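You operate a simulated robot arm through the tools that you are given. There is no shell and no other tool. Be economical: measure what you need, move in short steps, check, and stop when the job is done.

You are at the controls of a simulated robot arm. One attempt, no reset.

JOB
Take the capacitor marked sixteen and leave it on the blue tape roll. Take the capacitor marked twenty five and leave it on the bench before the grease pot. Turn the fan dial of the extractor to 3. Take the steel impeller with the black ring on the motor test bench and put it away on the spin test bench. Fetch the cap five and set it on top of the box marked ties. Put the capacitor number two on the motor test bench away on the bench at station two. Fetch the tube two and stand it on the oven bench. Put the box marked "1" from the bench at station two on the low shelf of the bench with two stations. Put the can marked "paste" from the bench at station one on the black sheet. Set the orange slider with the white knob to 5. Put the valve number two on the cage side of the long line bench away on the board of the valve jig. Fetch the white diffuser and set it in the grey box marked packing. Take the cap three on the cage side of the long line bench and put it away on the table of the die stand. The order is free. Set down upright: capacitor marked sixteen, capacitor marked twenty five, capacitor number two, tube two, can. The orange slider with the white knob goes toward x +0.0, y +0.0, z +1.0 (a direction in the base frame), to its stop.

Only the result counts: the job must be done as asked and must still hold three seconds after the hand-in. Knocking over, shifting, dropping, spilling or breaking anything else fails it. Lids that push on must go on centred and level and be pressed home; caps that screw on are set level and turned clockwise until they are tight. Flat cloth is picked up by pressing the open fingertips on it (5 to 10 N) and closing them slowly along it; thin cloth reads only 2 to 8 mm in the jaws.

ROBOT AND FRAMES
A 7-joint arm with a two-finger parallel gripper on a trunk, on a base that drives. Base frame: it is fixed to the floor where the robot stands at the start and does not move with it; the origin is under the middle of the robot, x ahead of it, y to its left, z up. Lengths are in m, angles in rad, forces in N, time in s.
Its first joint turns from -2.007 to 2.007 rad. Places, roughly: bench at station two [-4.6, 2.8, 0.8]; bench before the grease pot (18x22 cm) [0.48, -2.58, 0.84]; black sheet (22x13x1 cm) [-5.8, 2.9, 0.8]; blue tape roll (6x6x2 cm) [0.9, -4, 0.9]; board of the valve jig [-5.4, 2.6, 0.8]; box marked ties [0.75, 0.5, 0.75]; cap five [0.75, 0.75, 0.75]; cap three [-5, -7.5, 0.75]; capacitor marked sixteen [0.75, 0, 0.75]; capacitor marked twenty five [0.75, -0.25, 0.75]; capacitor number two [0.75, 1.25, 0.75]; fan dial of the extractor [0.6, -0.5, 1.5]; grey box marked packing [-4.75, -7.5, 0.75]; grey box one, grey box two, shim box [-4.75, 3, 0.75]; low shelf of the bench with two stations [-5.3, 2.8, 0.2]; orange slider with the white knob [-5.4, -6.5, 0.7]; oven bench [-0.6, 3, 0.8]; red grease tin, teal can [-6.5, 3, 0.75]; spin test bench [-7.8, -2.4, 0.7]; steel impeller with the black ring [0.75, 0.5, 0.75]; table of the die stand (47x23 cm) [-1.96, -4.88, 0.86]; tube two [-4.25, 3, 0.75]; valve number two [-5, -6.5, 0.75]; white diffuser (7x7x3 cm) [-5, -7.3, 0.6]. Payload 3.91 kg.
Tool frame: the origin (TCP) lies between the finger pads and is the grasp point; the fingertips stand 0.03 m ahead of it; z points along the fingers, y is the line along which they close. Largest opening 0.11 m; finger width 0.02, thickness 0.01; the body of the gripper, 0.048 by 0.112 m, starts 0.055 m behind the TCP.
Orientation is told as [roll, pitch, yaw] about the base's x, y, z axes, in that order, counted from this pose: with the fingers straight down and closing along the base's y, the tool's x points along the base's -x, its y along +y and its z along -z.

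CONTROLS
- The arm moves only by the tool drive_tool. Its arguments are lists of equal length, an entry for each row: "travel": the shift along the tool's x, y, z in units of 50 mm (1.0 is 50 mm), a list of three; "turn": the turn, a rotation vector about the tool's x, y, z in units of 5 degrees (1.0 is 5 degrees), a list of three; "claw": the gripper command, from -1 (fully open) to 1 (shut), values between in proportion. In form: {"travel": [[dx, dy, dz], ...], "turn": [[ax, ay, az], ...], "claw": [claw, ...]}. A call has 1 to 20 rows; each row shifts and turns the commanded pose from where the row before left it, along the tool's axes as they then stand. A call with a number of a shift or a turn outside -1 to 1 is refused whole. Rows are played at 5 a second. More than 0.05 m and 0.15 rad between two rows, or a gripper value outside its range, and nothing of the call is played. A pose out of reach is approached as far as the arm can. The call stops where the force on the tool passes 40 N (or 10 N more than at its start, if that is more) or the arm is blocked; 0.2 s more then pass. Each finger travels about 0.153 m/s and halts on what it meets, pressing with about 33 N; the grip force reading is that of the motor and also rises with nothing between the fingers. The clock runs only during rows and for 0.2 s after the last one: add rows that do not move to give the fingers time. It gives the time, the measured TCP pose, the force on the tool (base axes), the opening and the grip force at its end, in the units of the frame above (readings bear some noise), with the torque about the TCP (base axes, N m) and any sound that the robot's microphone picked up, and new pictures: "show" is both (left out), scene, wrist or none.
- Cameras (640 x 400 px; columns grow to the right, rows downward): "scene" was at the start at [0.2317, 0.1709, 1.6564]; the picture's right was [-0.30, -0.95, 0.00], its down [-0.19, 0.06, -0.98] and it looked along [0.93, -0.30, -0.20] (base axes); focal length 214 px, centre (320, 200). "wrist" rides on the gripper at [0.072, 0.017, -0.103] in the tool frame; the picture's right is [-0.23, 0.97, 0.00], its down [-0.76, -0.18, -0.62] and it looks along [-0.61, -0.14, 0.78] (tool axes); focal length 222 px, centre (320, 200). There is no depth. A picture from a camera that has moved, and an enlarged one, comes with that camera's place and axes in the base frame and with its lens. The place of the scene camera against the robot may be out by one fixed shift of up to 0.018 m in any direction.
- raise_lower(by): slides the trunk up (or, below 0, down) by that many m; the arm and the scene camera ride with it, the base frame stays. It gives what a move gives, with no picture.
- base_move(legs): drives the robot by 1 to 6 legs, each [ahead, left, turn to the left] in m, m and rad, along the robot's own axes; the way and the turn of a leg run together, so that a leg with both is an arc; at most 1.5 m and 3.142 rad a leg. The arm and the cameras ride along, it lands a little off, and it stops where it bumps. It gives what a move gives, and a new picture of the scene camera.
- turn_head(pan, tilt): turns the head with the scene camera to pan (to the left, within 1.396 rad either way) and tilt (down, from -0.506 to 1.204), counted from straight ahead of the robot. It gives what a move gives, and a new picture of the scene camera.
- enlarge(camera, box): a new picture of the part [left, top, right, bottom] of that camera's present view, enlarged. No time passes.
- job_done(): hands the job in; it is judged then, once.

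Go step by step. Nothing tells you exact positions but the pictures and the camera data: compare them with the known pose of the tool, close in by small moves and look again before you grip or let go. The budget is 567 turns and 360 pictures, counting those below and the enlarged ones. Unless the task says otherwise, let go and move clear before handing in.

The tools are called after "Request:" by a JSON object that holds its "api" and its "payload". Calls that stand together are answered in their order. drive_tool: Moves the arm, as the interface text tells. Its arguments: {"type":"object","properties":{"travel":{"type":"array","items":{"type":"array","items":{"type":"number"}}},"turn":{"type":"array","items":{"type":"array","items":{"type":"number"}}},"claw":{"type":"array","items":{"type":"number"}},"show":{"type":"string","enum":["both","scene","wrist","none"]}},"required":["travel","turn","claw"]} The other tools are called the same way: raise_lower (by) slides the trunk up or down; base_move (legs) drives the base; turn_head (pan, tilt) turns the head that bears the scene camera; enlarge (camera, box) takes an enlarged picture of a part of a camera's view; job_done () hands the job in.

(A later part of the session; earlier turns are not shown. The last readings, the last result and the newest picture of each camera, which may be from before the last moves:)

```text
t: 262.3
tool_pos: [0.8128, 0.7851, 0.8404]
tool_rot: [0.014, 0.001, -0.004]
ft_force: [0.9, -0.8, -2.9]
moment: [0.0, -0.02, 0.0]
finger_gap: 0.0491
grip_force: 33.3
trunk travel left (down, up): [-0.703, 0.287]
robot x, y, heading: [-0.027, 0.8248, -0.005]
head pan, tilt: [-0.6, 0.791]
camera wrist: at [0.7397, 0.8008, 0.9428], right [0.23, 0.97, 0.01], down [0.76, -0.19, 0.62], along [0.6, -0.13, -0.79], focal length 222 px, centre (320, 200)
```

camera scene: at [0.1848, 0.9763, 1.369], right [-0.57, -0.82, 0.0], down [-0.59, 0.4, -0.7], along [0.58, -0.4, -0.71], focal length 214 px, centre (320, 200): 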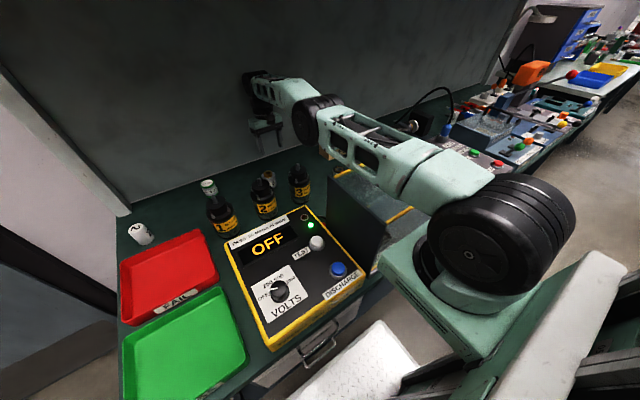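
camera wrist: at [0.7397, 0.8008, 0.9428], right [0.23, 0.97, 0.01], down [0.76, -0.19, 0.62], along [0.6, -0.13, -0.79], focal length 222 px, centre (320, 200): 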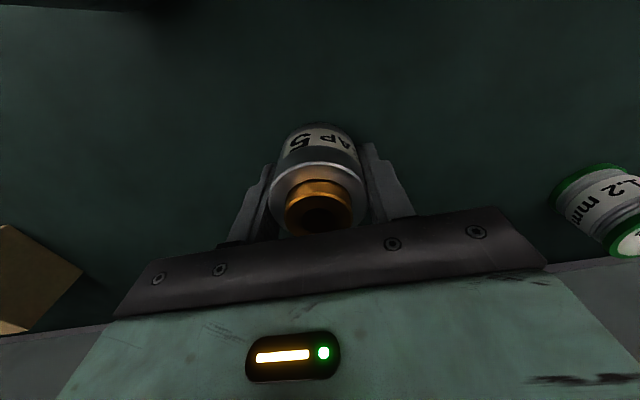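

Request:
{"api": "drive_tool", "payload": {"travel": [[0, 0, -0.9], [0, 0, -0.8], [0, -0.9, 0], [0, -0.9, 0], [0, -0.9, 0]], "turn": [[0, 0, 0], [0, 0, 0], [0, 0, 0], [0, 0, 0], [0, 0, 0]], "claw": [1, 1, 1, 1, 1], "show": "both"}}

```text
t: 263.5
tool_pos: [0.814, 0.6467, 0.9238]
tool_rot: [0.009, 0.002, -0.004]
ft_force: [-0.5, 0.6, -2.4]
moment: [-0.07, 0.01, 0.01]
finger_gap: 0.0491
grip_force: 32.8
trunk travel left (down, up): [-0.703, 0.287]
robot x, y, heading: [-0.0283, 0.8221, 0.001]
head pan, tilt: [-0.6, 0.791]
camera scene: at [0.1847, 0.977, 1.3689], right [-0.57, -0.82, 0.0], down [-0.59, 0.4, -0.7], along [0.58, -0.4, -0.71], focal length 214 px, centre (320, 200)
camera wrist: at [0.7421, 0.663, 1.0265], right [0.23, 0.97, 0.01], down [0.76, -0.19, 0.62], along [0.61, -0.13, -0.78], focal length 222 px, centre (320, 200)
```

scene: 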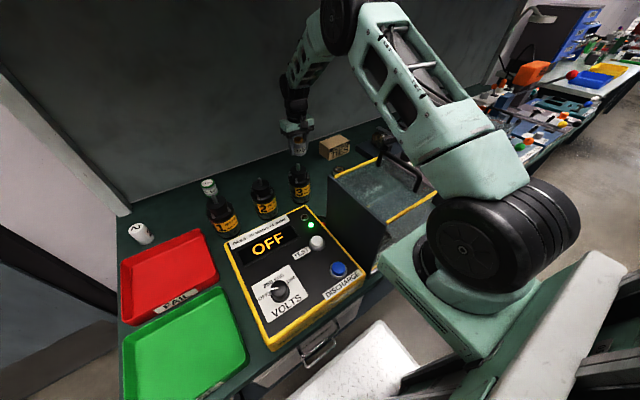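
wrist: 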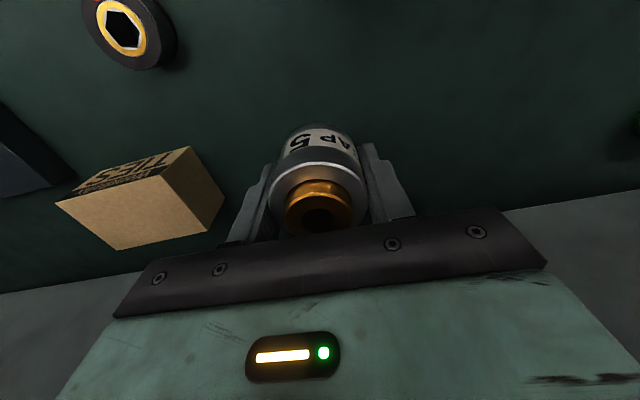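

The elbow stands high near the shelf, so I lower the trunk in steps while raising the tool to compensate.

Request:
{"api": "raise_lower", "payload": {"by": -0.06}}

Request:
{"api": "drive_tool", "payload": {"travel": [[0, 0, -0.7], [0, 0, -0.7], [0, 0, 0]], "turn": [[0, 0, 0], [0, 0, 0], [0, 0, 0]], "claw": [1, 1, 1], "show": "scene"}}

```text
t: 264.5
tool_pos: [0.8162, 0.6465, 0.8638]
tool_rot: [0.01, -0.001, -0.004]
ft_force: [0.3, 0.6, -2.8]
moment: [-0.02, -0.02, 0.01]
finger_gap: 0.0491
grip_force: 32.6
trunk travel left (down, up): [-0.643, 0.347]
robot x, y, heading: [-0.0263, 0.8248, -0.008]
head pan, tilt: [-0.6, 0.791]
```

```text
t: 265.3
tool_pos: [0.8145, 0.6459, 0.9344]
tool_rot: [0.009, 0.004, -0.006]
ft_force: [-0.1, -0.4, -3.1]
moment: [-0.01, 0.04, 0.03]
finger_gap: 0.0492
grip_force: 33.1
trunk travel left (down, up): [-0.643, 0.347]
robot x, y, heading: [-0.0237, 0.8224, 0.0]
head pan, tilt: [-0.6, 0.791]
camera scene: at [0.1849, 0.9763, 1.309], right [-0.57, -0.82, 0.0], down [-0.59, 0.4, -0.7], along [0.58, -0.4, -0.71], focal length 214 px, centre (320, 200)
```

scene: 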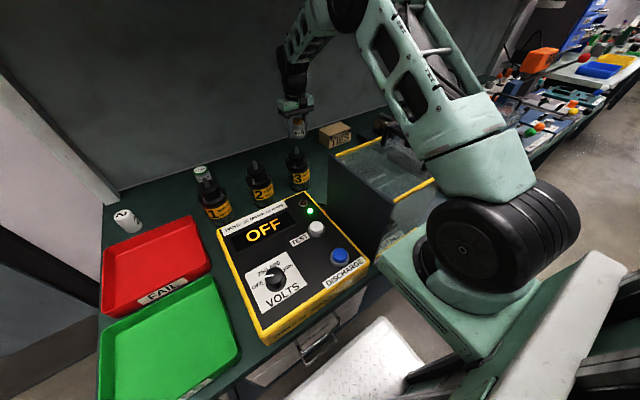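

Request:
{"api": "drive_tool", "payload": {"travel": [[-0.3, -0.8, 0], [-0.3, -0.8, 0], [-0.2, -0.9, 0]], "turn": [[0, 0, 0], [0, 0, 0], [0, 0, 0]], "claw": [1, 1, 1], "show": "both"}}

```text
t: 266.1
tool_pos: [0.855, 0.52, 0.9336]
tool_rot: [0.011, 0.002, -0.001]
ft_force: [0.5, 0.9, -1.9]
moment: [-0.1, 0.01, -0.02]
finger_gap: 0.0491
grip_force: 33.2
trunk travel left (down, up): [-0.643, 0.347]
robot x, y, heading: [-0.0237, 0.827, 0.002]
head pan, tilt: [-0.6, 0.791]
camera scene: at [0.1846, 0.9769, 1.309], right [-0.57, -0.82, 0.0], down [-0.59, 0.4, -0.7], along [0.58, -0.4, -0.71], focal length 214 px, centre (320, 200)
camera wrist: at [0.7817, 0.5369, 1.0358], right [0.23, 0.97, 0.01], down [0.76, -0.19, 0.62], along [0.61, -0.13, -0.78], focal length 222 px, centre (320, 200)
```

scene: 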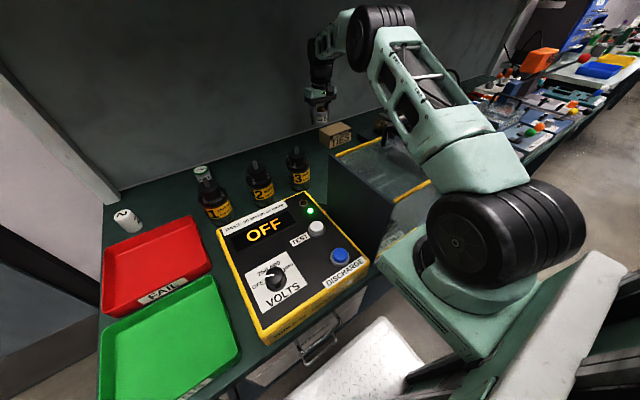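
wrist: 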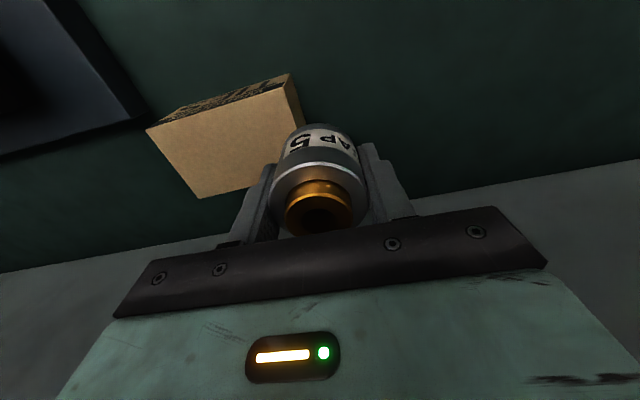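

Request:
{"api": "drive_tool", "payload": {"travel": [[-0.08, -0.83, 0], [0, -0.83, 0], [0, 0, 0.4]], "turn": [[0, 0, 0], [0, 0, 0], [0, 0, 0]], "claw": [1, 1, 1], "show": "wrist"}}

```text
t: 266.9
tool_pos: [0.8577, 0.4356, 0.9116]
tool_rot: [0.011, -0.001, -0.006]
ft_force: [0.3, 0.0, -2.8]
moment: [-0.01, -0.04, -0.05]
finger_gap: 0.0493
grip_force: 32.8
trunk travel left (down, up): [-0.643, 0.347]
robot x, y, heading: [-0.023, 0.8247, -0.004]
head pan, tilt: [-0.6, 0.791]
camera wrist: at [0.7844, 0.452, 1.0142], right [0.23, 0.97, 0.01], down [0.76, -0.19, 0.62], along [0.61, -0.14, -0.78], focal length 222 px, centre (320, 200)
```

wrist: 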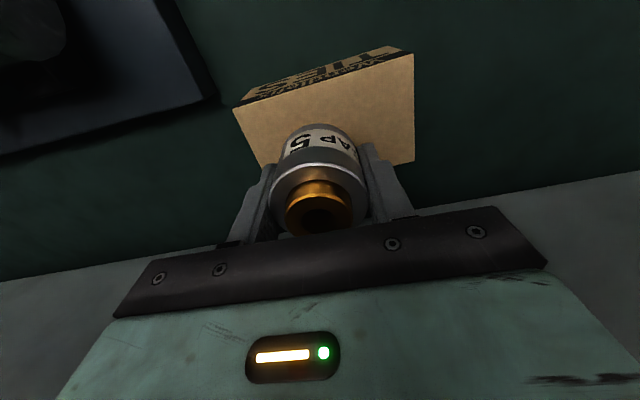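

Request:
{"api": "drive_tool", "payload": {"travel": [[0, 0, 0.15], [0, 0, 0.08], [0, 0, 0.06], [0, 0, 0.06], [0, 0, 0.06], [0, 0, 0.06]], "turn": [[0, 0, 0], [0, 0, 0], [0, 0, 0], [0, 0, 0], [0, 0, 0], [0, 0, 0]], "claw": [1, 1, 1, 1, 1, 1], "show": "none"}}

```text
t: 268.3
tool_pos: [0.8585, 0.4365, 0.8976]
tool_rot: [0.007, -0.007, -0.006]
ft_force: [0.8, 0.3, -3.1]
moment: [-0.03, 0.01, -0.01]
finger_gap: 0.049
grip_force: 32.8
trunk travel left (down, up): [-0.643, 0.347]
robot x, y, heading: [-0.0268, 0.8255, 0.001]
head pan, tilt: [-0.6, 0.791]
```

Request:
{"api": "drive_tool", "payload": {"travel": [[0, 0, 0.06], [0, 0, 0.06], [0, 0, 0.06], [0, 0, 0]], "turn": [[0, 0, 0], [0, 0, 0], [0, 0, 0], [0, 0, 0]], "claw": [1, 1, 1, 1], "show": "wrist"}}

```text
t: 269.3
tool_pos: [0.8595, 0.438, 0.893]
tool_rot: [0.007, -0.014, -0.005]
ft_force: [0.4, 0.0, -1.8]
moment: [0.0, -0.02, 0.03]
finger_gap: 0.0492
grip_force: 33.0
trunk travel left (down, up): [-0.643, 0.347]
robot x, y, heading: [-0.0239, 0.8217, 0.003]
head pan, tilt: [-0.6, 0.791]
camera wrist: at [0.7849, 0.4541, 0.9941], right [0.23, 0.97, 0.01], down [0.75, -0.18, 0.63], along [0.62, -0.14, -0.77], focal length 222 px, centre (320, 200)
```

wrist: 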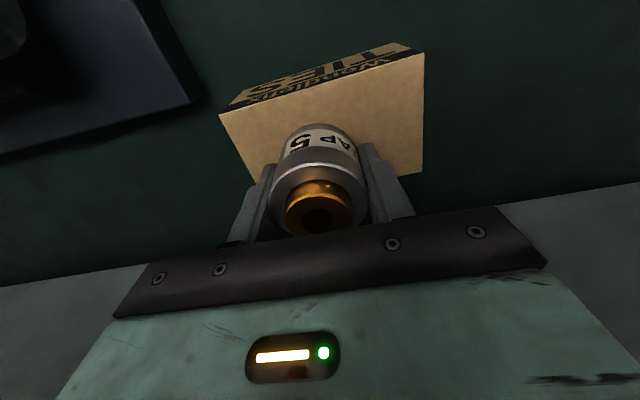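

Request:
{"api": "turn_head", "payload": {"pan": -0.75, "tilt": 0.6}}

Request:
{"api": "enlarge", "payload": {"camera": "scene", "box": [160, 60, 480, 260]}}

```text
t: 270.1
tool_pos: [0.8592, 0.4386, 0.8931]
tool_rot: [0.005, -0.013, -0.006]
ft_force: [0.1, 0.3, -3.0]
moment: [0.02, -0.02, 0.03]
finger_gap: 0.0491
grip_force: 33.3
trunk travel left (down, up): [-0.643, 0.347]
robot x, y, heading: [-0.0268, 0.824, -0.003]
head pan, tilt: [-0.75, 0.6]
camera scene: at [0.1804, 0.9639, 1.327], right [-0.68, -0.73, 0.0], down [-0.41, 0.38, -0.83], along [0.6, -0.56, -0.56], focal length 214 px, centre (320, 200)
```

scene: 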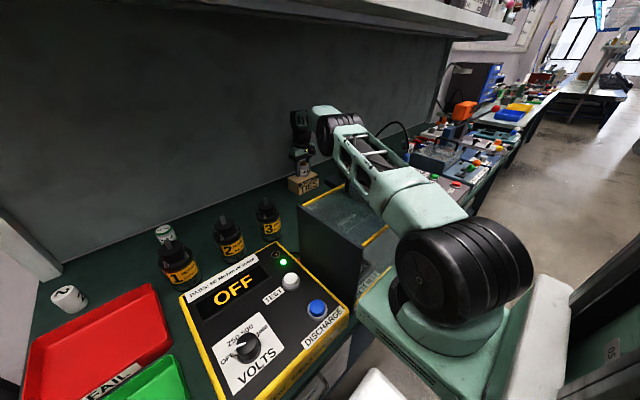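

```text
2.00 times, centred on (320, 160) of scene
camera zoom: at [0.1804, 0.9639, 1.327], right [-0.68, -0.73, 0.0], down [-0.41, 0.38, -0.83], along [0.6, -0.56, -0.56], focal length 429 px, centre (320, 280)
```

zoom: 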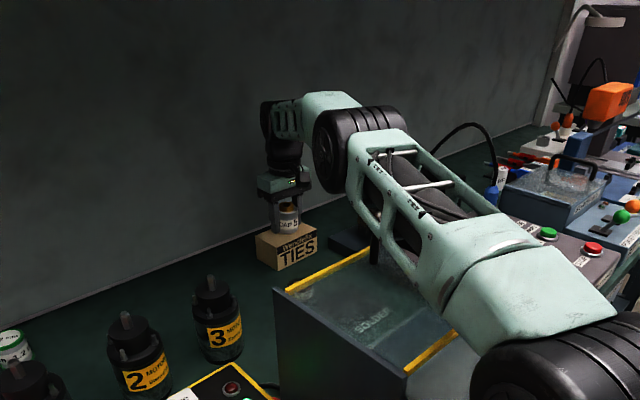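

The upper arm lies close over the guard's handle because the arm is stretched sideways. I lift off and shift the base to the right, to stand in front of the box.

Request:
{"api": "raise_lower", "payload": {"by": 0.06}}

Request:
{"api": "drive_tool", "payload": {"travel": [[0.5, 0.6, 0], [0.5, 0.7, 0], [0.5, 0.7, 0], [0.5, 0.7, 0]], "turn": [[0, 0, 0], [0, 0, 0], [0, 0, 0], [0, 0, 0]], "claw": [1, 1, 1, 1], "show": "scene"}}

```text
t: 271.1
tool_pos: [0.8576, 0.4366, 0.9384]
tool_rot: [0.01, 0.002, -0.005]
ft_force: [-0.2, -0.4, -2.0]
moment: [0.03, 0.01, 0.02]
finger_gap: 0.0491
grip_force: 32.4
trunk travel left (down, up): [-0.703, 0.287]
robot x, y, heading: [-0.0242, 0.8242, -0.004]
head pan, tilt: [-0.75, 0.6]
```

```text
t: 272.1
tool_pos: [0.7589, 0.5729, 0.9428]
tool_rot: [0.009, -0.001, -0.005]
ft_force: [-0.7, -0.5, -3.3]
moment: [0.02, 0.02, -0.04]
finger_gap: 0.0491
grip_force: 33.4
trunk travel left (down, up): [-0.703, 0.287]
robot x, y, heading: [-0.0222, 0.8221, 0.0]
head pan, tilt: [-0.75, 0.6]
camera scene: at [0.1829, 0.9613, 1.3851], right [-0.68, -0.73, 0.0], down [-0.41, 0.39, -0.82], along [0.6, -0.56, -0.57], focal length 214 px, centre (320, 200)
```

scene: 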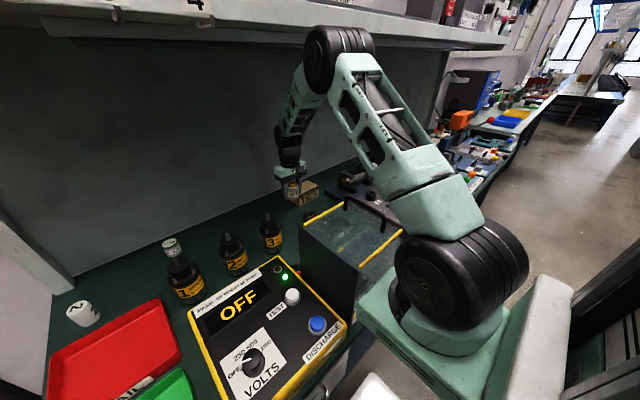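

Request:
{"api": "raise_lower", "payload": {"by": -0.05}}

Request:
{"api": "drive_tool", "payload": {"travel": [[0, 0, -0.6], [0, 0, -0.6]], "turn": [[0, 0, 0], [0, 0, 0]], "claw": [1, 1], "show": "none"}}

Request:
{"api": "raise_lower", "payload": {"by": -0.06}}

Request:
{"api": "base_move", "payload": {"legs": [[0, -0.2, 0]]}}

```text
t: 273.0
tool_pos: [0.7585, 0.5721, 0.8924]
tool_rot: [0.012, 0.0, -0.005]
ft_force: [-0.4, -0.3, -2.4]
moment: [0.0, 0.0, -0.01]
finger_gap: 0.049
grip_force: 33.3
trunk travel left (down, up): [-0.653, 0.337]
robot x, y, heading: [-0.0265, 0.821, -0.001]
head pan, tilt: [-0.75, 0.6]
```

```text
t: 273.6
tool_pos: [0.7582, 0.5709, 0.9522]
tool_rot: [0.01, 0.003, -0.005]
ft_force: [-0.3, 0.8, -2.4]
moment: [-0.02, 0.03, 0.02]
finger_gap: 0.0491
grip_force: 33.0
trunk travel left (down, up): [-0.653, 0.337]
robot x, y, heading: [-0.0258, 0.8223, 0.003]
head pan, tilt: [-0.75, 0.6]
```

```text
t: 274.6
tool_pos: [0.7583, 0.5709, 0.8927]
tool_rot: [0.01, 0.001, -0.005]
ft_force: [0.1, 0.2, -2.1]
moment: [0.03, -0.01, -0.04]
finger_gap: 0.0493
grip_force: 32.6
trunk travel left (down, up): [-0.593, 0.397]
robot x, y, heading: [-0.0246, 0.8243, 0.0]
head pan, tilt: [-0.75, 0.6]
```

```text
t: 276.2
tool_pos: [0.7594, 0.3719, 0.8927]
tool_rot: [0.013, 0.002, 0.001]
ft_force: [5.1, 8.2, -1.4]
moment: [-0.02, 0.02, 0.07]
finger_gap: 0.0489
grip_force: 33.1
trunk travel left (down, up): [-0.593, 0.397]
robot x, y, heading: [-0.0256, 0.6226, 0.001]
head pan, tilt: [-0.75, 0.6]
camera scene: at [0.1824, 0.7598, 1.2751], right [-0.68, -0.73, 0.0], down [-0.41, 0.38, -0.83], along [0.6, -0.56, -0.56], focal length 214 px, centre (320, 200)
```

scene: 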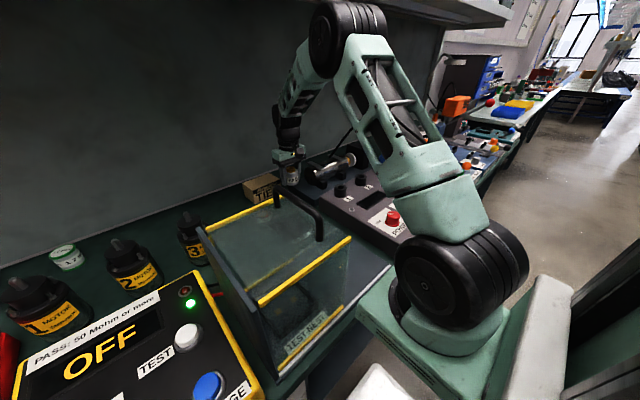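

Request:
{"api": "drive_tool", "payload": {"travel": [[0, 0.6, -0.3], [0, 0.6, -0.6]], "turn": [[0, 0, 0], [0, 0, 0]], "claw": [1, 1], "show": "both"}}

```text
t: 276.8
tool_pos: [0.7601, 0.4285, 0.9375]
tool_rot: [0.012, -0.001, -0.002]
ft_force: [-0.1, -1.2, -3.9]
moment: [0.06, -0.02, 0.04]
finger_gap: 0.0492
grip_force: 32.8
trunk travel left (down, up): [-0.593, 0.397]
robot x, y, heading: [-0.0216, 0.62, -0.001]
head pan, tilt: [-0.75, 0.6]
camera scene: at [0.1826, 0.759, 1.2751], right [-0.68, -0.73, 0.0], down [-0.41, 0.39, -0.82], along [0.6, -0.56, -0.57], focal length 214 px, centre (320, 200)
camera wrist: at [0.6863, 0.4449, 1.0395], right [0.23, 0.97, 0.01], down [0.76, -0.19, 0.62], along [0.61, -0.13, -0.78], focal length 222 px, centre (320, 200)
```

scene: 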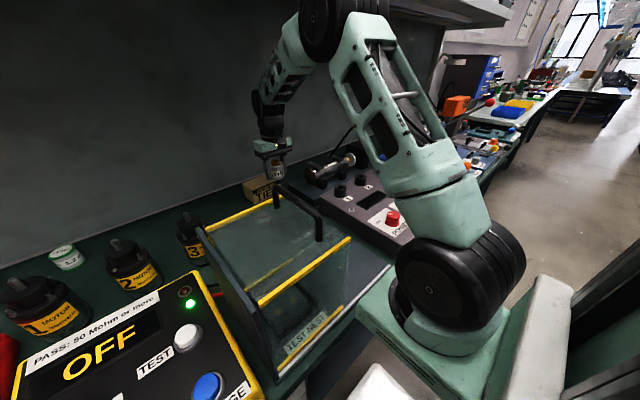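
wrist: 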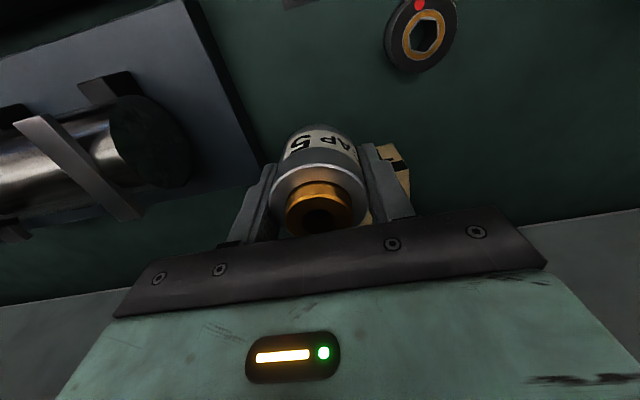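

Request:
{"api": "drive_tool", "payload": {"travel": [[-0.98, 0.08, 0], [-0.98, 0.08, 0], [0, 0, 0.4], [0, 0, 0]], "turn": [[0, 0, 0], [0, 0, 0], [0, 0, 0], [0, 0, 0]], "claw": [1, 1, 1, 1], "show": "both"}}

```text
t: 277.8
tool_pos: [0.8588, 0.4386, 0.9202]
tool_rot: [0.012, -0.001, -0.001]
ft_force: [0.0, -0.2, -2.3]
moment: [-0.03, 0.0, 0.0]
finger_gap: 0.049
grip_force: 32.8
trunk travel left (down, up): [-0.593, 0.397]
robot x, y, heading: [-0.024, 0.6207, -0.001]
head pan, tilt: [-0.75, 0.6]
camera scene: at [0.1822, 0.7595, 1.2752], right [-0.68, -0.73, 0.0], down [-0.41, 0.38, -0.82], along [0.6, -0.56, -0.57], focal length 214 px, centre (320, 200)
camera wrist: at [0.7859, 0.454, 1.0211], right [0.23, 0.97, 0.01], down [0.76, -0.19, 0.62], along [0.61, -0.13, -0.78], focal length 222 px, centre (320, 200)
```

scene: 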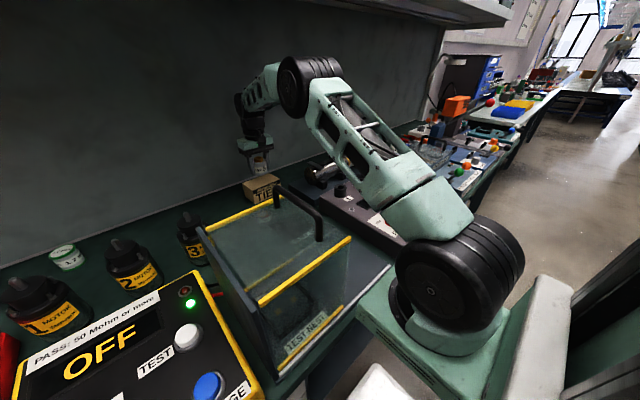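
wrist: 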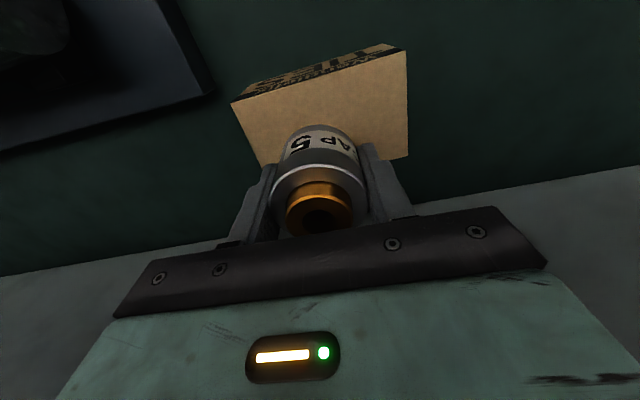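

Good posture now; I lower onto the box.

Request:
{"api": "drive_tool", "payload": {"travel": [[0, 0, 0.25], [0, 0, 0.1], [0, 0, 0.06], [0, 0, 0.06], [0, 0, 0.06], [0, 0, 0.06], [0, 0, 0.06]], "turn": [[0, 0, 0], [0, 0, 0], [0, 0, 0], [0, 0, 0], [0, 0, 0], [0, 0, 0], [0, 0, 0]], "claw": [1, 1, 1, 1, 1, 1, 1], "show": "none"}}

```text
t: 279.4
tool_pos: [0.8588, 0.4384, 0.8896]
tool_rot: [0.01, -0.006, -0.001]
ft_force: [-4.2, 0.2, 19.4]
moment: [-0.49, 0.38, -0.1]
finger_gap: 0.0488
grip_force: 32.6
trunk travel left (down, up): [-0.593, 0.397]
robot x, y, heading: [-0.0262, 0.6216, 0.001]
head pan, tilt: [-0.75, 0.6]
```

Request:
{"api": "drive_tool", "payload": {"travel": [[0, 0, -0.05], [0, 0, 0], [0, 0, 0], [0, 0, 0], [0, 0, -0.6], [0, 0, -0.8]], "turn": [[0, 0, 0], [0, 0, 0], [0, 0, 0], [0, 0, 0], [0, 0, 0], [0, 0, 0]], "claw": [1, 0.2, -0.1, -0.1, -0.1, -0.1], "show": "wrist"}}

```text
t: 280.8
tool_pos: [0.8579, 0.438, 0.955]
tool_rot: [0.014, 0.002, -0.003]
ft_force: [0.1, 0.4, 0.2]
moment: [0.0, 0.0, 0.03]
finger_gap: 0.0604
grip_force: 0.0
trunk travel left (down, up): [-0.593, 0.397]
robot x, y, heading: [-0.0256, 0.6216, -0.001]
head pan, tilt: [-0.75, 0.6]
camera wrist: at [0.7846, 0.4537, 1.0578], right [0.23, 0.97, 0.01], down [0.76, -0.19, 0.62], along [0.61, -0.13, -0.78], focal length 222 px, centre (320, 200)
```

wrist: 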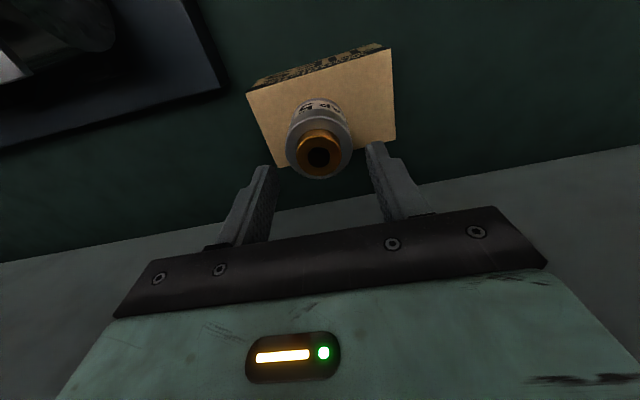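

Cap five sits on the TIES box. Next, capacitor number two at the left end of the bench; I back out first.

Request:
{"api": "base_move", "payload": {"legs": [[-0.5, 0, 0], [0, 0.55, 0]]}}

Request:
{"api": "drive_tool", "payload": {"travel": [[1, 0, 0], [1, 0, 0], [0.9, 0.3, 0], [0.9, 0.3, 0], [0, 0.9, 0], [0, 0.9, 0]], "turn": [[0, 0, 0], [0, 0, 0], [0, 0, 0], [0, 0, 0], [0, 0, 0], [0, 0, 0]], "claw": [-0.3, -0.3, -0.3, -0.3, -0.3, -0.3], "show": "none"}}

Request:
{"api": "turn_head", "payload": {"pan": 0.0, "tilt": 0.5}}

```text
t: 284.6
tool_pos: [0.3534, 0.5085, 0.9582]
tool_rot: [-0.009, -0.003, -0.01]
ft_force: [0.6, -2.9, 0.6]
moment: [0.14, 0.05, 0.05]
finger_gap: 0.0607
grip_force: 0.0
trunk travel left (down, up): [-0.593, 0.397]
robot x, y, heading: [-0.5279, 0.7023, 0.009]
head pan, tilt: [-0.75, 0.6]
stopped in leg 2: the robot was blocked; the commanded pose is now the measured one
camera scene: at [-0.3222, 0.8429, 1.2752], right [-0.68, -0.73, 0.0], down [-0.41, 0.38, -0.82], along [0.61, -0.56, -0.57], focal length 214 px, centre (320, 200)
```

scene: 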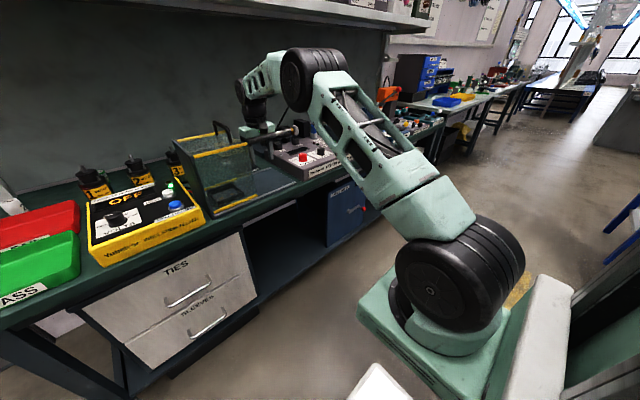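

```text
t: 286.1
tool_pos: [0.1638, 0.6309, 0.9549]
tool_rot: [-0.007, -0.004, -0.014]
ft_force: [-0.2, 0.1, 0.0]
moment: [0.04, 0.01, 0.0]
finger_gap: 0.0716
grip_force: 0.0
trunk travel left (down, up): [-0.593, 0.397]
robot x, y, heading: [-0.5283, 0.7044, 0.002]
head pan, tilt: [-0.75, 0.6]
```

```text
t: 287.1
tool_pos: [0.1643, 0.6311, 0.9556]
tool_rot: [-0.008, -0.003, -0.011]
ft_force: [-0.2, -0.2, 0.5]
moment: [0.01, -0.02, 0.01]
finger_gap: 0.0715
grip_force: 0.1
trunk travel left (down, up): [-0.593, 0.397]
robot x, y, heading: [-0.5285, 0.7022, 0.007]
head pan, tilt: [0.0, 0.499]
camera scene: at [-0.2962, 0.9034, 1.2843], right [0.0, -1.0, 0.0], down [-0.48, 0.0, -0.88], along [0.88, 0.0, -0.48], focal length 214 px, centre (320, 200)
```

scene: 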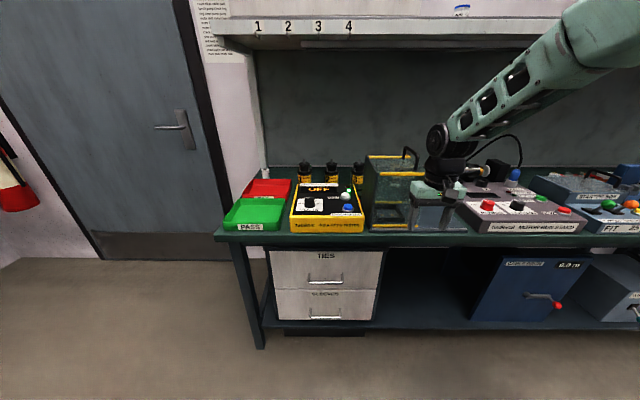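

Request:
{"api": "enlarge", "payload": {"camera": "scene", "box": [220, 130, 480, 250]}}

```text
2.46 times, centred on (350, 190) of scene
camera zoom: at [-0.2962, 0.9034, 1.2843], right [0.0, -1.0, 0.0], down [-0.48, 0.0, -0.88], along [0.88, 0.0, -0.48], focal length 528 px, centre (246, 225)
```

zoom: 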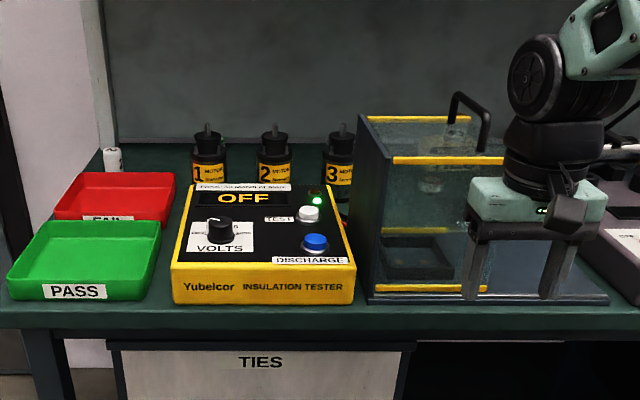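

Request:
{"api": "base_move", "payload": {"legs": [[0, 0.5, 0], [0.5, 0, 0]]}}

Request:
{"api": "drive_tool", "payload": {"travel": [[-0.8, 0.5, 0], [-0.8, 0.5, 0]], "turn": [[0, 0, 0], [0, 0, 0]], "claw": [-0.3, -0.3], "show": "wrist"}}

```text
t: 292.6
tool_pos: [0.6677, 1.1167, 0.9545]
tool_rot: [-0.008, -0.006, -0.019]
ft_force: [0.1, -0.5, 0.7]
moment: [-0.01, 0.04, -0.04]
finger_gap: 0.0715
grip_force: 0.1
trunk travel left (down, up): [-0.593, 0.397]
robot x, y, heading: [-0.0244, 1.1942, -0.005]
head pan, tilt: [0.0, 0.499]
camera scene: at [0.209, 1.393, 1.2843], right [0.0, -1.0, 0.0], down [-0.48, 0.0, -0.88], along [0.88, 0.0, -0.48], focal length 214 px, centre (320, 200)
```

scene: 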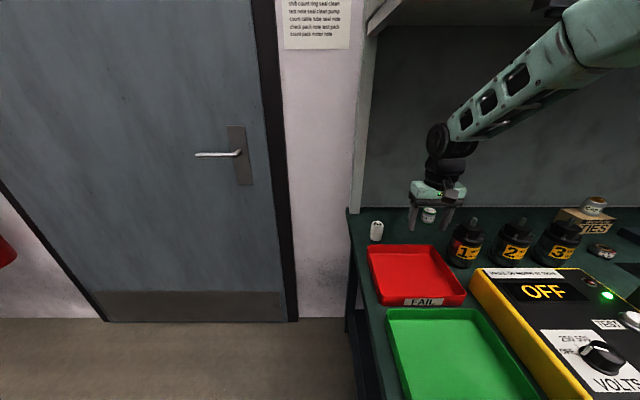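

```text
t: 293.2
tool_pos: [0.7494, 1.1641, 0.9561]
tool_rot: [-0.006, -0.002, -0.018]
ft_force: [0.2, -0.9, 1.0]
moment: [0.01, 0.02, -0.01]
finger_gap: 0.0716
grip_force: 0.1
trunk travel left (down, up): [-0.593, 0.397]
robot x, y, heading: [-0.0248, 1.1936, -0.002]
head pan, tilt: [0.0, 0.499]
camera wrist: at [0.676, 1.1844, 1.058], right [0.25, 0.97, -0.01], down [0.76, -0.19, 0.63], along [0.61, -0.16, -0.78], focal length 222 px, centre (320, 200)
```

wrist: 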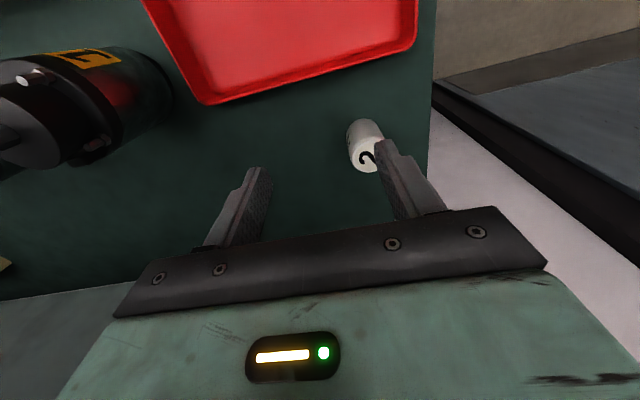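

Request:
{"api": "drive_tool", "payload": {"travel": [[-0.54, 0.4, 0], [-0.54, 0.4, 0], [0, 0, 0.8], [0, 0, 0.8], [0, 0, 0]], "turn": [[0, 0, 0], [0, 0, 0], [0, 0, 0], [0, 0, 0], [0, 0, 0]], "claw": [-0.3, -0.3, -0.3, -0.3, -0.3], "show": "wrist"}}

```text
t: 294.4
tool_pos: [0.8031, 1.2016, 0.8767]
tool_rot: [-0.008, -0.004, -0.019]
ft_force: [-0.1, -0.4, 0.1]
moment: [0.04, -0.02, 0.05]
finger_gap: 0.0717
grip_force: 0.0
trunk travel left (down, up): [-0.593, 0.397]
robot x, y, heading: [-0.0236, 1.1942, -0.004]
head pan, tilt: [0.0, 0.499]
camera wrist: at [0.7294, 1.2215, 0.9775], right [0.25, 0.97, -0.01], down [0.76, -0.19, 0.63], along [0.61, -0.16, -0.78], focal length 222 px, centre (320, 200)
```

wrist: 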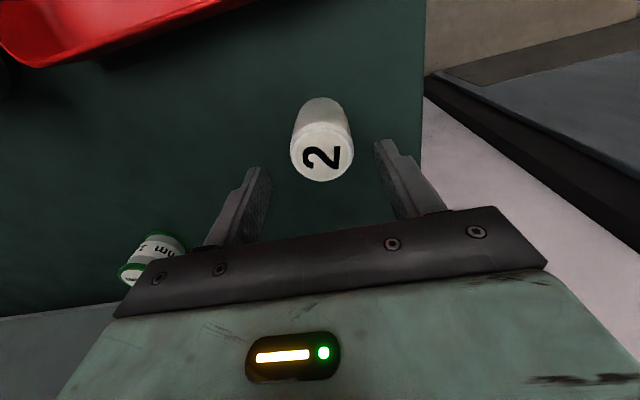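

Request:
{"api": "drive_tool", "payload": {"travel": [[0.05, 0.03, 0.5], [0, 0, 0.5], [0, 0, 0], [0, 0, 0], [0, 0, 0], [0, 0, -0.5], [0, 0, -1]], "turn": [[0, 0, 0], [0, 0, 0], [0, 0, 0], [0, 0, 0], [0, 0, 0], [0, 0, 0], [0, 0, 0]], "claw": [-0.3, -0.3, 1, 1, 1, 1, 1], "show": "wrist"}}

```text
t: 295.5
tool_pos: [0.8026, 1.2065, 0.8303]
tool_rot: [-0.003, -0.013, -0.016]
ft_force: [-11.3, -1.4, 17.1]
moment: [0.35, 0.42, 0.21]
finger_gap: 0.0381
grip_force: 32.3
trunk travel left (down, up): [-0.593, 0.397]
robot x, y, heading: [-0.0265, 1.1985, -0.003]
head pan, tilt: [0.0, 0.499]
stopped in row 5: the force on the tool passed its limit (the readings are from after the stop); the commanded pose is now the measured one
camera wrist: at [0.7286, 1.2252, 0.9312], right [0.24, 0.97, 0.0], down [0.75, -0.19, 0.63], along [0.61, -0.15, -0.77], focal length 222 px, centre (320, 200)
```

wrist: 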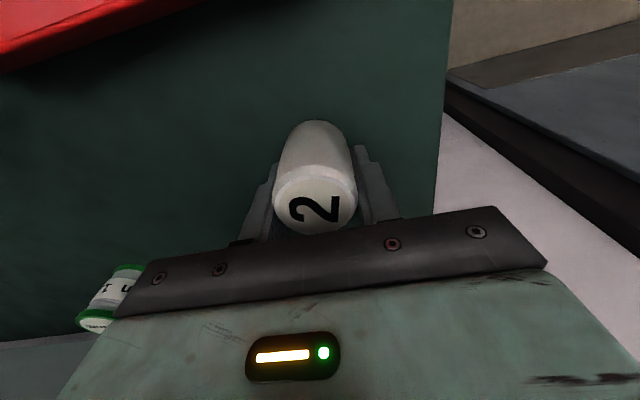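

Request:
{"api": "drive_tool", "payload": {"travel": [[0, 0, -0.5], [0, 0, -1], [0, 0, -1], [0.9, 0, 0], [0.9, 0, 0], [0.9, 0, 0]], "turn": [[0, 0, 0], [0, 0, 0], [0, 0, 0], [0, 0, 0], [0, 0, 0], [0, 0, 0]], "claw": [1, 1, 1, 1, 1, 1], "show": "none"}}

Request:
{"api": "base_move", "payload": {"legs": [[-0.6, 0, 0], [0, 0, 1.571]]}}

Request:
{"api": "raise_lower", "payload": {"by": 0.25}}

Request:
{"api": "turn_head", "payload": {"pan": 0.8, "tilt": 0.2}}

```text
t: 296.9
tool_pos: [0.6659, 1.2089, 0.9522]
tool_rot: [-0.003, -0.011, -0.017]
ft_force: [0.6, -0.9, -1.8]
moment: [0.0, 0.0, -0.03]
finger_gap: 0.0381
grip_force: 33.0
trunk travel left (down, up): [-0.593, 0.397]
robot x, y, heading: [-0.0252, 1.1934, -0.001]
head pan, tilt: [0.0, 0.499]
```

```text
t: 304.1
tool_pos: [-0.647, 1.8875, 0.9509]
tool_rot: [-0.003, -0.011, 1.566]
ft_force: [1.1, -1.2, -1.1]
moment: [0.03, -0.01, 0.0]
finger_gap: 0.0382
grip_force: 33.2
trunk travel left (down, up): [-0.593, 0.397]
robot x, y, heading: [-0.623, 1.1975, 1.578]
head pan, tilt: [0.0, 0.499]
camera scene: at [-0.8303, 1.4216, 1.2843], right [1.0, 0.01, 0.0], down [0.0, -0.48, -0.88], along [-0.01, 0.88, -0.48], focal length 214 px, centre (320, 200)
```

scene: 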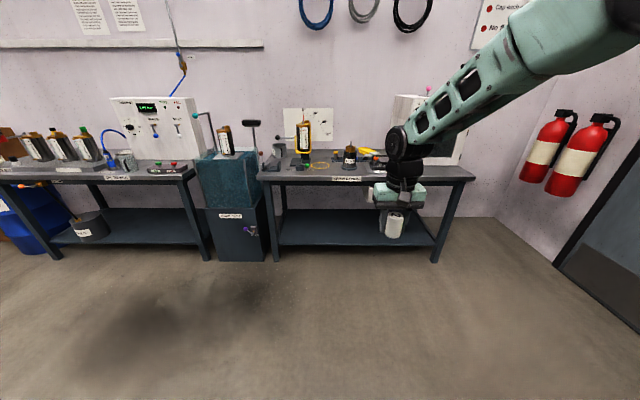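

```text
t: 306.7
tool_pos: [-0.6466, 1.8874, 1.2015]
tool_rot: [-0.005, -0.011, 1.566]
ft_force: [0.3, -0.1, -0.9]
moment: [0.0, 0.03, 0.0]
finger_gap: 0.0381
grip_force: 33.2
trunk travel left (down, up): [-0.843, 0.147]
robot x, y, heading: [-0.6255, 1.196, 1.58]
head pan, tilt: [0.0, 0.499]
```

```text
t: 307.8
tool_pos: [-0.6466, 1.8866, 1.2016]
tool_rot: [-0.004, -0.009, 1.566]
ft_force: [-0.2, 0.6, -0.9]
moment: [0.04, -0.01, 0.03]
finger_gap: 0.0381
grip_force: 32.8
trunk travel left (down, up): [-0.843, 0.147]
robot x, y, heading: [-0.6227, 1.1973, 1.576]
head pan, tilt: [0.799, 0.201]
camera scene: at [-0.8968, 1.395, 1.5619], right [0.69, 0.72, 0.0], down [0.14, -0.14, -0.98], along [-0.71, 0.68, -0.2], focal length 214 px, centre (320, 200)
```

scene: 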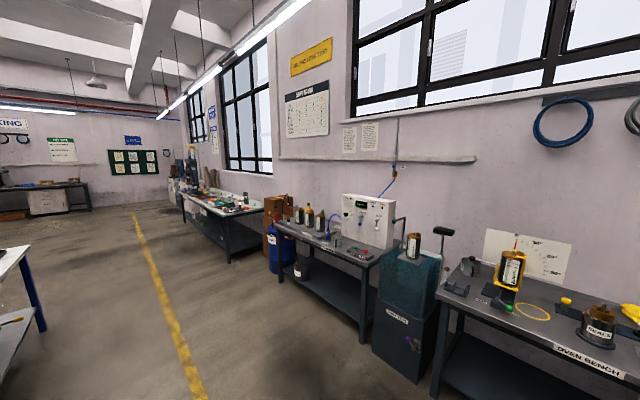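

Request:
{"api": "drive_tool", "payload": {"travel": [[1, 0, 0], [1, 0, 0], [1, 0, 0], [1, 0, 0]], "turn": [[0, 0, 0], [0, 0, 0], [0, 0, 0], [0, 0, 0]], "claw": [1, 1, 1, 1], "show": "none"}}

Request:
{"api": "base_move", "payload": {"legs": [[0.45, 0, 0], [0, 1.35, 0], [0, 1.35, 0], [0, 1.2, 0]]}}

Request:
{"api": "turn_head", "payload": {"pan": 0.0, "tilt": 0.45}}

```text
t: 308.8
tool_pos: [-0.6486, 1.687, 1.2002]
tool_rot: [-0.004, -0.011, 1.565]
ft_force: [-1.2, -0.6, -0.9]
moment: [-0.05, -0.01, -0.02]
finger_gap: 0.0382
grip_force: 33.0
trunk travel left (down, up): [-0.843, 0.147]
robot x, y, heading: [-0.6234, 1.1983, 1.578]
head pan, tilt: [0.799, 0.201]
```

```text
t: 329.9
tool_pos: [-4.5299, 2.177, 1.2022]
tool_rot: [-0.004, -0.012, 1.534]
ft_force: [-0.1, 0.3, -1.1]
moment: [0.03, 0.0, -0.01]
finger_gap: 0.0382
grip_force: 33.3
trunk travel left (down, up): [-0.843, 0.147]
robot x, y, heading: [-4.5242, 1.6851, 1.548]
head pan, tilt: [0.799, 0.201]
camera scene: at [-4.787, 1.8927, 1.562], right [0.71, 0.7, 0.0], down [0.14, -0.14, -0.98], along [-0.69, 0.7, -0.2], focal length 214 px, centre (320, 200)
```

scene: 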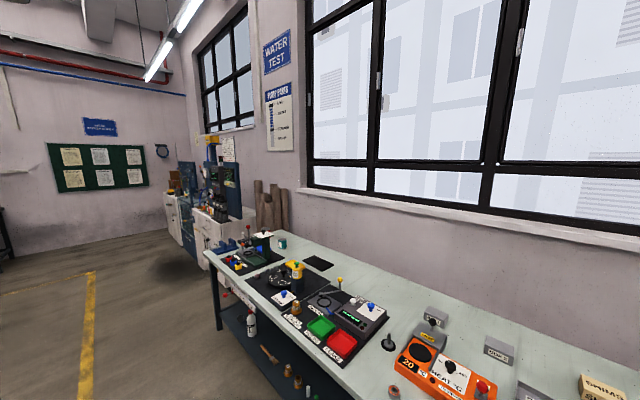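

```text
t: 331.0
tool_pos: [-4.5306, 2.1766, 1.2009]
tool_rot: [-0.003, -0.01, 1.533]
ft_force: [-0.2, -0.3, -1.6]
moment: [0.0, -0.03, 0.0]
finger_gap: 0.0378
grip_force: 33.1
trunk travel left (down, up): [-0.843, 0.147]
robot x, y, heading: [-4.5211, 1.6854, 1.549]
head pan, tilt: [0.0, 0.45]
camera scene: at [-4.7197, 1.9181, 1.5388], right [1.0, -0.02, 0.0], down [-0.01, -0.43, -0.9], along [0.02, 0.9, -0.44], focal length 214 px, centre (320, 200)
```

scene: 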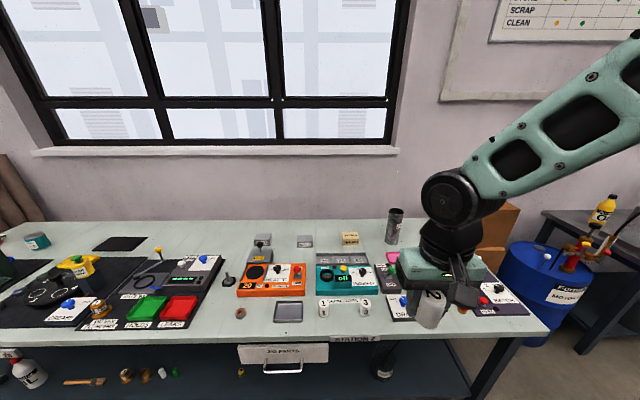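

Request:
{"api": "enlarge", "payload": {"camera": "scene", "box": [200, 200, 560, 400]}}

Request:
{"api": "enlarge", "payload": {"camera": "scene", "box": [0, 210, 280, 400]}}

```text
1.78 times, centred on (380, 300) of scene
camera zoom: at [-4.7197, 1.9181, 1.5388], right [1.0, -0.02, 0.0], down [-0.01, -0.43, -0.9], along [0.02, 0.9, -0.44], focal length 381 px, centre (213, 22)
```

zoom: 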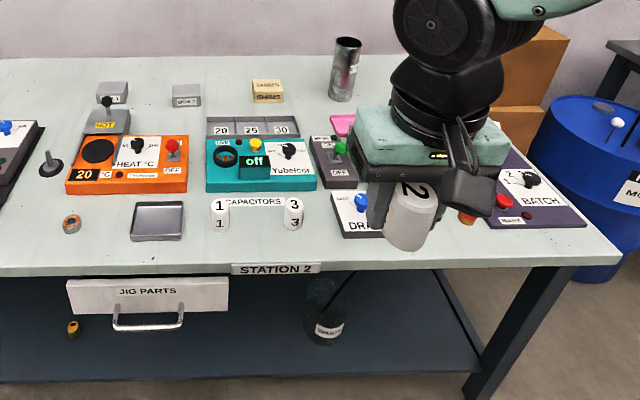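

```text
2.11 times, centred on (140, 305) of scene
camera zoom: at [-4.7197, 1.9181, 1.5388], right [1.0, -0.02, 0.0], down [-0.01, -0.43, -0.9], along [0.02, 0.9, -0.44], focal length 452 px, centre (699, -21)
```

zoom: 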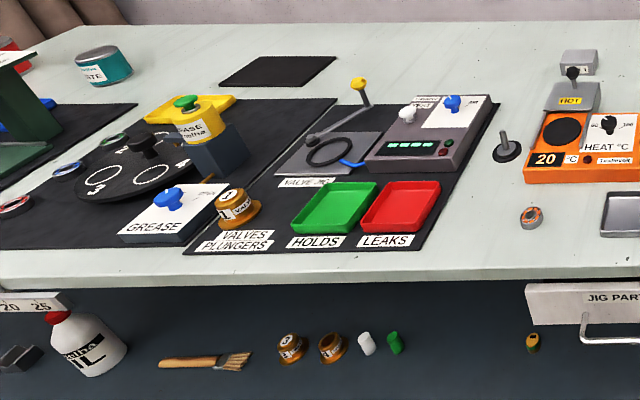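

Capacitors 1 and 3 stand beside a CAPACITORS label with a gap between; number two belongs there, about (-4.62,2.43). I move up and turn the hand so that the fingers open front to back.

Request:
{"api": "base_move", "payload": {"legs": [[0.1, 0, 0.022]]}}

Request:
{"api": "raise_lower", "payload": {"by": -0.2}}

Request:
{"api": "drive_tool", "payload": {"travel": [[-0.9, 0.3, 0], [-0.9, 0.3, 0], [0, 0.3, 0], [0, 0, 0], [0, 0, 0], [0, 0, 0], [0, 0, 0], [0, 0, 0], [0, 0, 0], [0, 0, 0], [0, 0, 0], [0, 0, 0], [0, 0, 0], [0, 0, 0], [0, 0, 0], [0, 0, 0], [0, 0, 0], [0, 0, 0], [0, 0, 0], [0, 0, 0]], "turn": [[0, 0, 0], [0, 0, 0], [0, 0, -1], [0, 0, -1], [0, 0, -1], [0, 0, -1], [0, 0, -1], [0, 0, -1], [0, 0, -1], [0, 0, -1], [0, 0, -1], [0, 0, -1], [0, 0, -1], [0, 0, -1], [0, 0, -1], [0, 0, -1], [0, 0, -1], [0, 0, -1], [0, 0, -1], [0, 0, -1]], "claw": [1, 1, 1, 1, 1, 1, 1, 1, 1, 1, 1, 1, 1, 1, 1, 1, 1, 1, 1, 1], "show": "wrist"}}

```text
t: 332.2
tool_pos: [-4.5392, 2.2771, 1.1996]
tool_rot: [-0.003, -0.01, 1.554]
ft_force: [0.0, 0.2, -0.7]
moment: [0.01, -0.06, -0.02]
finger_gap: 0.0384
grip_force: 32.8
trunk travel left (down, up): [-0.843, 0.147]
robot x, y, heading: [-4.5217, 1.7851, 1.569]
head pan, tilt: [0.0, 0.45]
camera scene: at [-4.7235, 2.0142, 1.5388], right [1.0, 0.0, 0.0], down [0.0, -0.44, -0.9], along [0.0, 0.9, -0.44], focal length 214 px, centre (320, 200)
```

scene: 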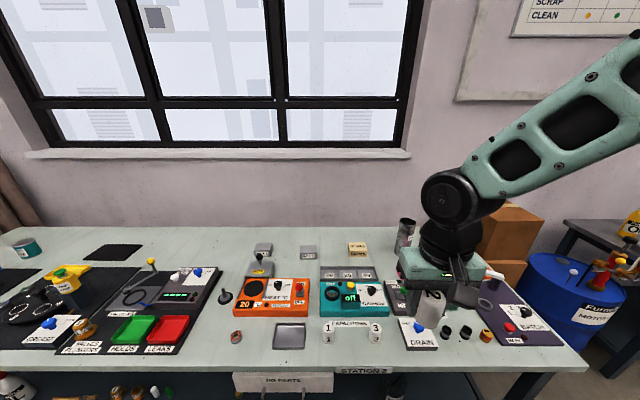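

```text
t: 334.3
tool_pos: [-4.5387, 2.2769, 1.0007]
tool_rot: [-0.002, -0.009, 1.555]
ft_force: [-0.5, 0.8, 0.0]
moment: [0.02, 0.02, 0.0]
finger_gap: 0.0381
grip_force: 32.3
trunk travel left (down, up): [-0.643, 0.347]
robot x, y, heading: [-4.5199, 1.7855, 1.567]
head pan, tilt: [0.0, 0.45]
```

```text
t: 338.5
tool_pos: [-4.5823, 2.3681, 1.0025]
tool_rot: [-0.011, 0.004, 3.126]
ft_force: [-0.6, 0.2, -0.6]
moment: [-0.03, 0.02, -0.03]
finger_gap: 0.0382
grip_force: 33.0
trunk travel left (down, up): [-0.643, 0.347]
robot x, y, heading: [-4.5236, 1.7858, 1.57]
head pan, tilt: [0.0, 0.45]
camera wrist: at [-4.5112, 2.3495, 1.1039], right [-0.24, -0.97, -0.01], down [-0.76, 0.18, 0.62], along [-0.6, 0.16, -0.78], focal length 222 px, centre (320, 200)
```

wrist: 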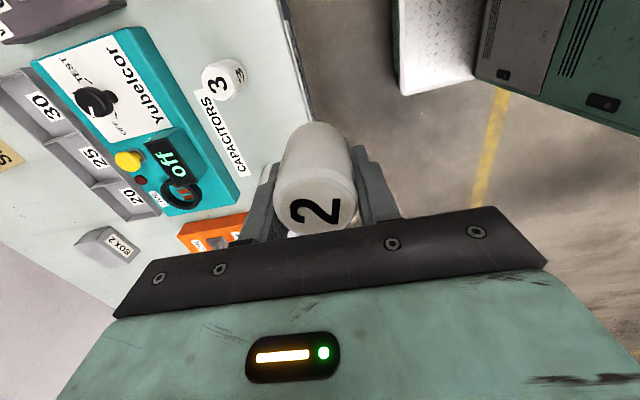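

Request:
{"api": "drive_tool", "payload": {"travel": [[-0.23, -0.82, 0], [-0.23, -0.82, 0], [0, 0, 0.9], [0, 0, 0]], "turn": [[0, 0, 0], [0, 0, 0], [0, 0, 0], [0, 0, 0]], "claw": [1, 1, 1, 1], "show": "wrist"}}

```text
t: 339.5
tool_pos: [-4.6018, 2.4521, 0.9597]
tool_rot: [-0.011, 0.004, 3.129]
ft_force: [0.1, 0.2, -0.5]
moment: [0.02, 0.02, -0.01]
finger_gap: 0.0381
grip_force: 32.6
trunk travel left (down, up): [-0.643, 0.347]
robot x, y, heading: [-4.5195, 1.7875, 1.574]
head pan, tilt: [0.0, 0.45]
camera wrist: at [-4.5303, 2.4324, 1.0612], right [-0.24, -0.97, -0.01], down [-0.76, 0.18, 0.62], along [-0.6, 0.16, -0.78], focal length 222 px, centre (320, 200)
```

wrist: 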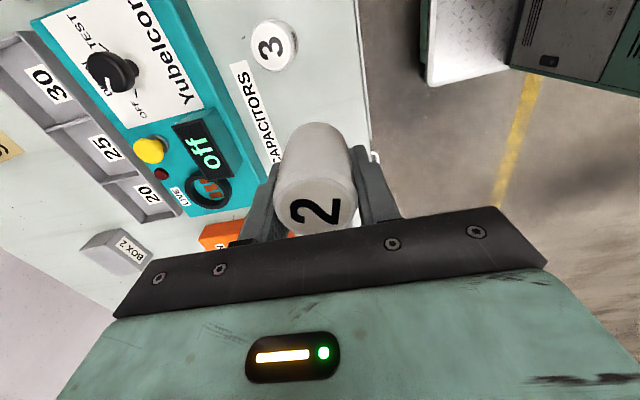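

Request:
{"api": "drive_tool", "payload": {"travel": [[0, 0, 0.8], [0, 0, 0.6], [0, 0, 0.1], [0, 0, 0.1], [0, 0, 0.1], [0, 0, 0.1], [0, 0, 0.1], [0, 0, 0.1], [0, 0, 0.1], [0, 0, 0.1]], "turn": [[0, 0, 0], [0, 0, 0], [0, 0, 0], [0, 0, 0], [0, 0, 0], [0, 0, 0], [0, 0, 0], [0, 0, 0], [0, 0, 0], [0, 0, 0]], "claw": [1, 1, 1, 1, 1, 1, 1, 1, 1, 1], "show": "wrist"}}

```text
t: 341.7
tool_pos: [-4.6028, 2.4523, 0.8465]
tool_rot: [-0.011, 0.003, 3.125]
ft_force: [-0.5, -0.2, -0.5]
moment: [-0.02, 0.03, 0.02]
finger_gap: 0.0382
grip_force: 32.9
trunk travel left (down, up): [-0.643, 0.347]
robot x, y, heading: [-4.52, 1.7843, 1.567]
head pan, tilt: [0.0, 0.45]
camera wrist: at [-4.5323, 2.4334, 0.9494], right [-0.24, -0.97, -0.01], down [-0.76, 0.18, 0.62], along [-0.6, 0.16, -0.78], focal length 222 px, centre (320, 200)
```

wrist: 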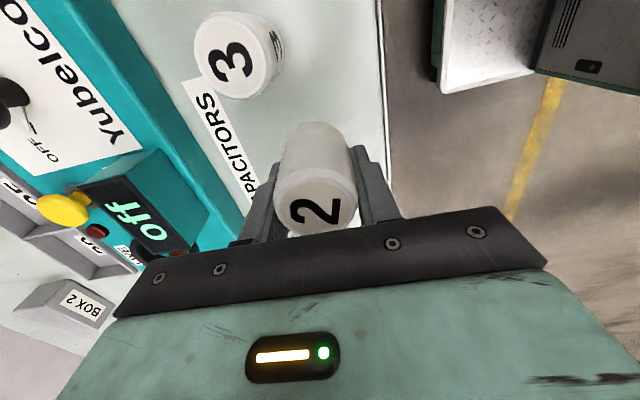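

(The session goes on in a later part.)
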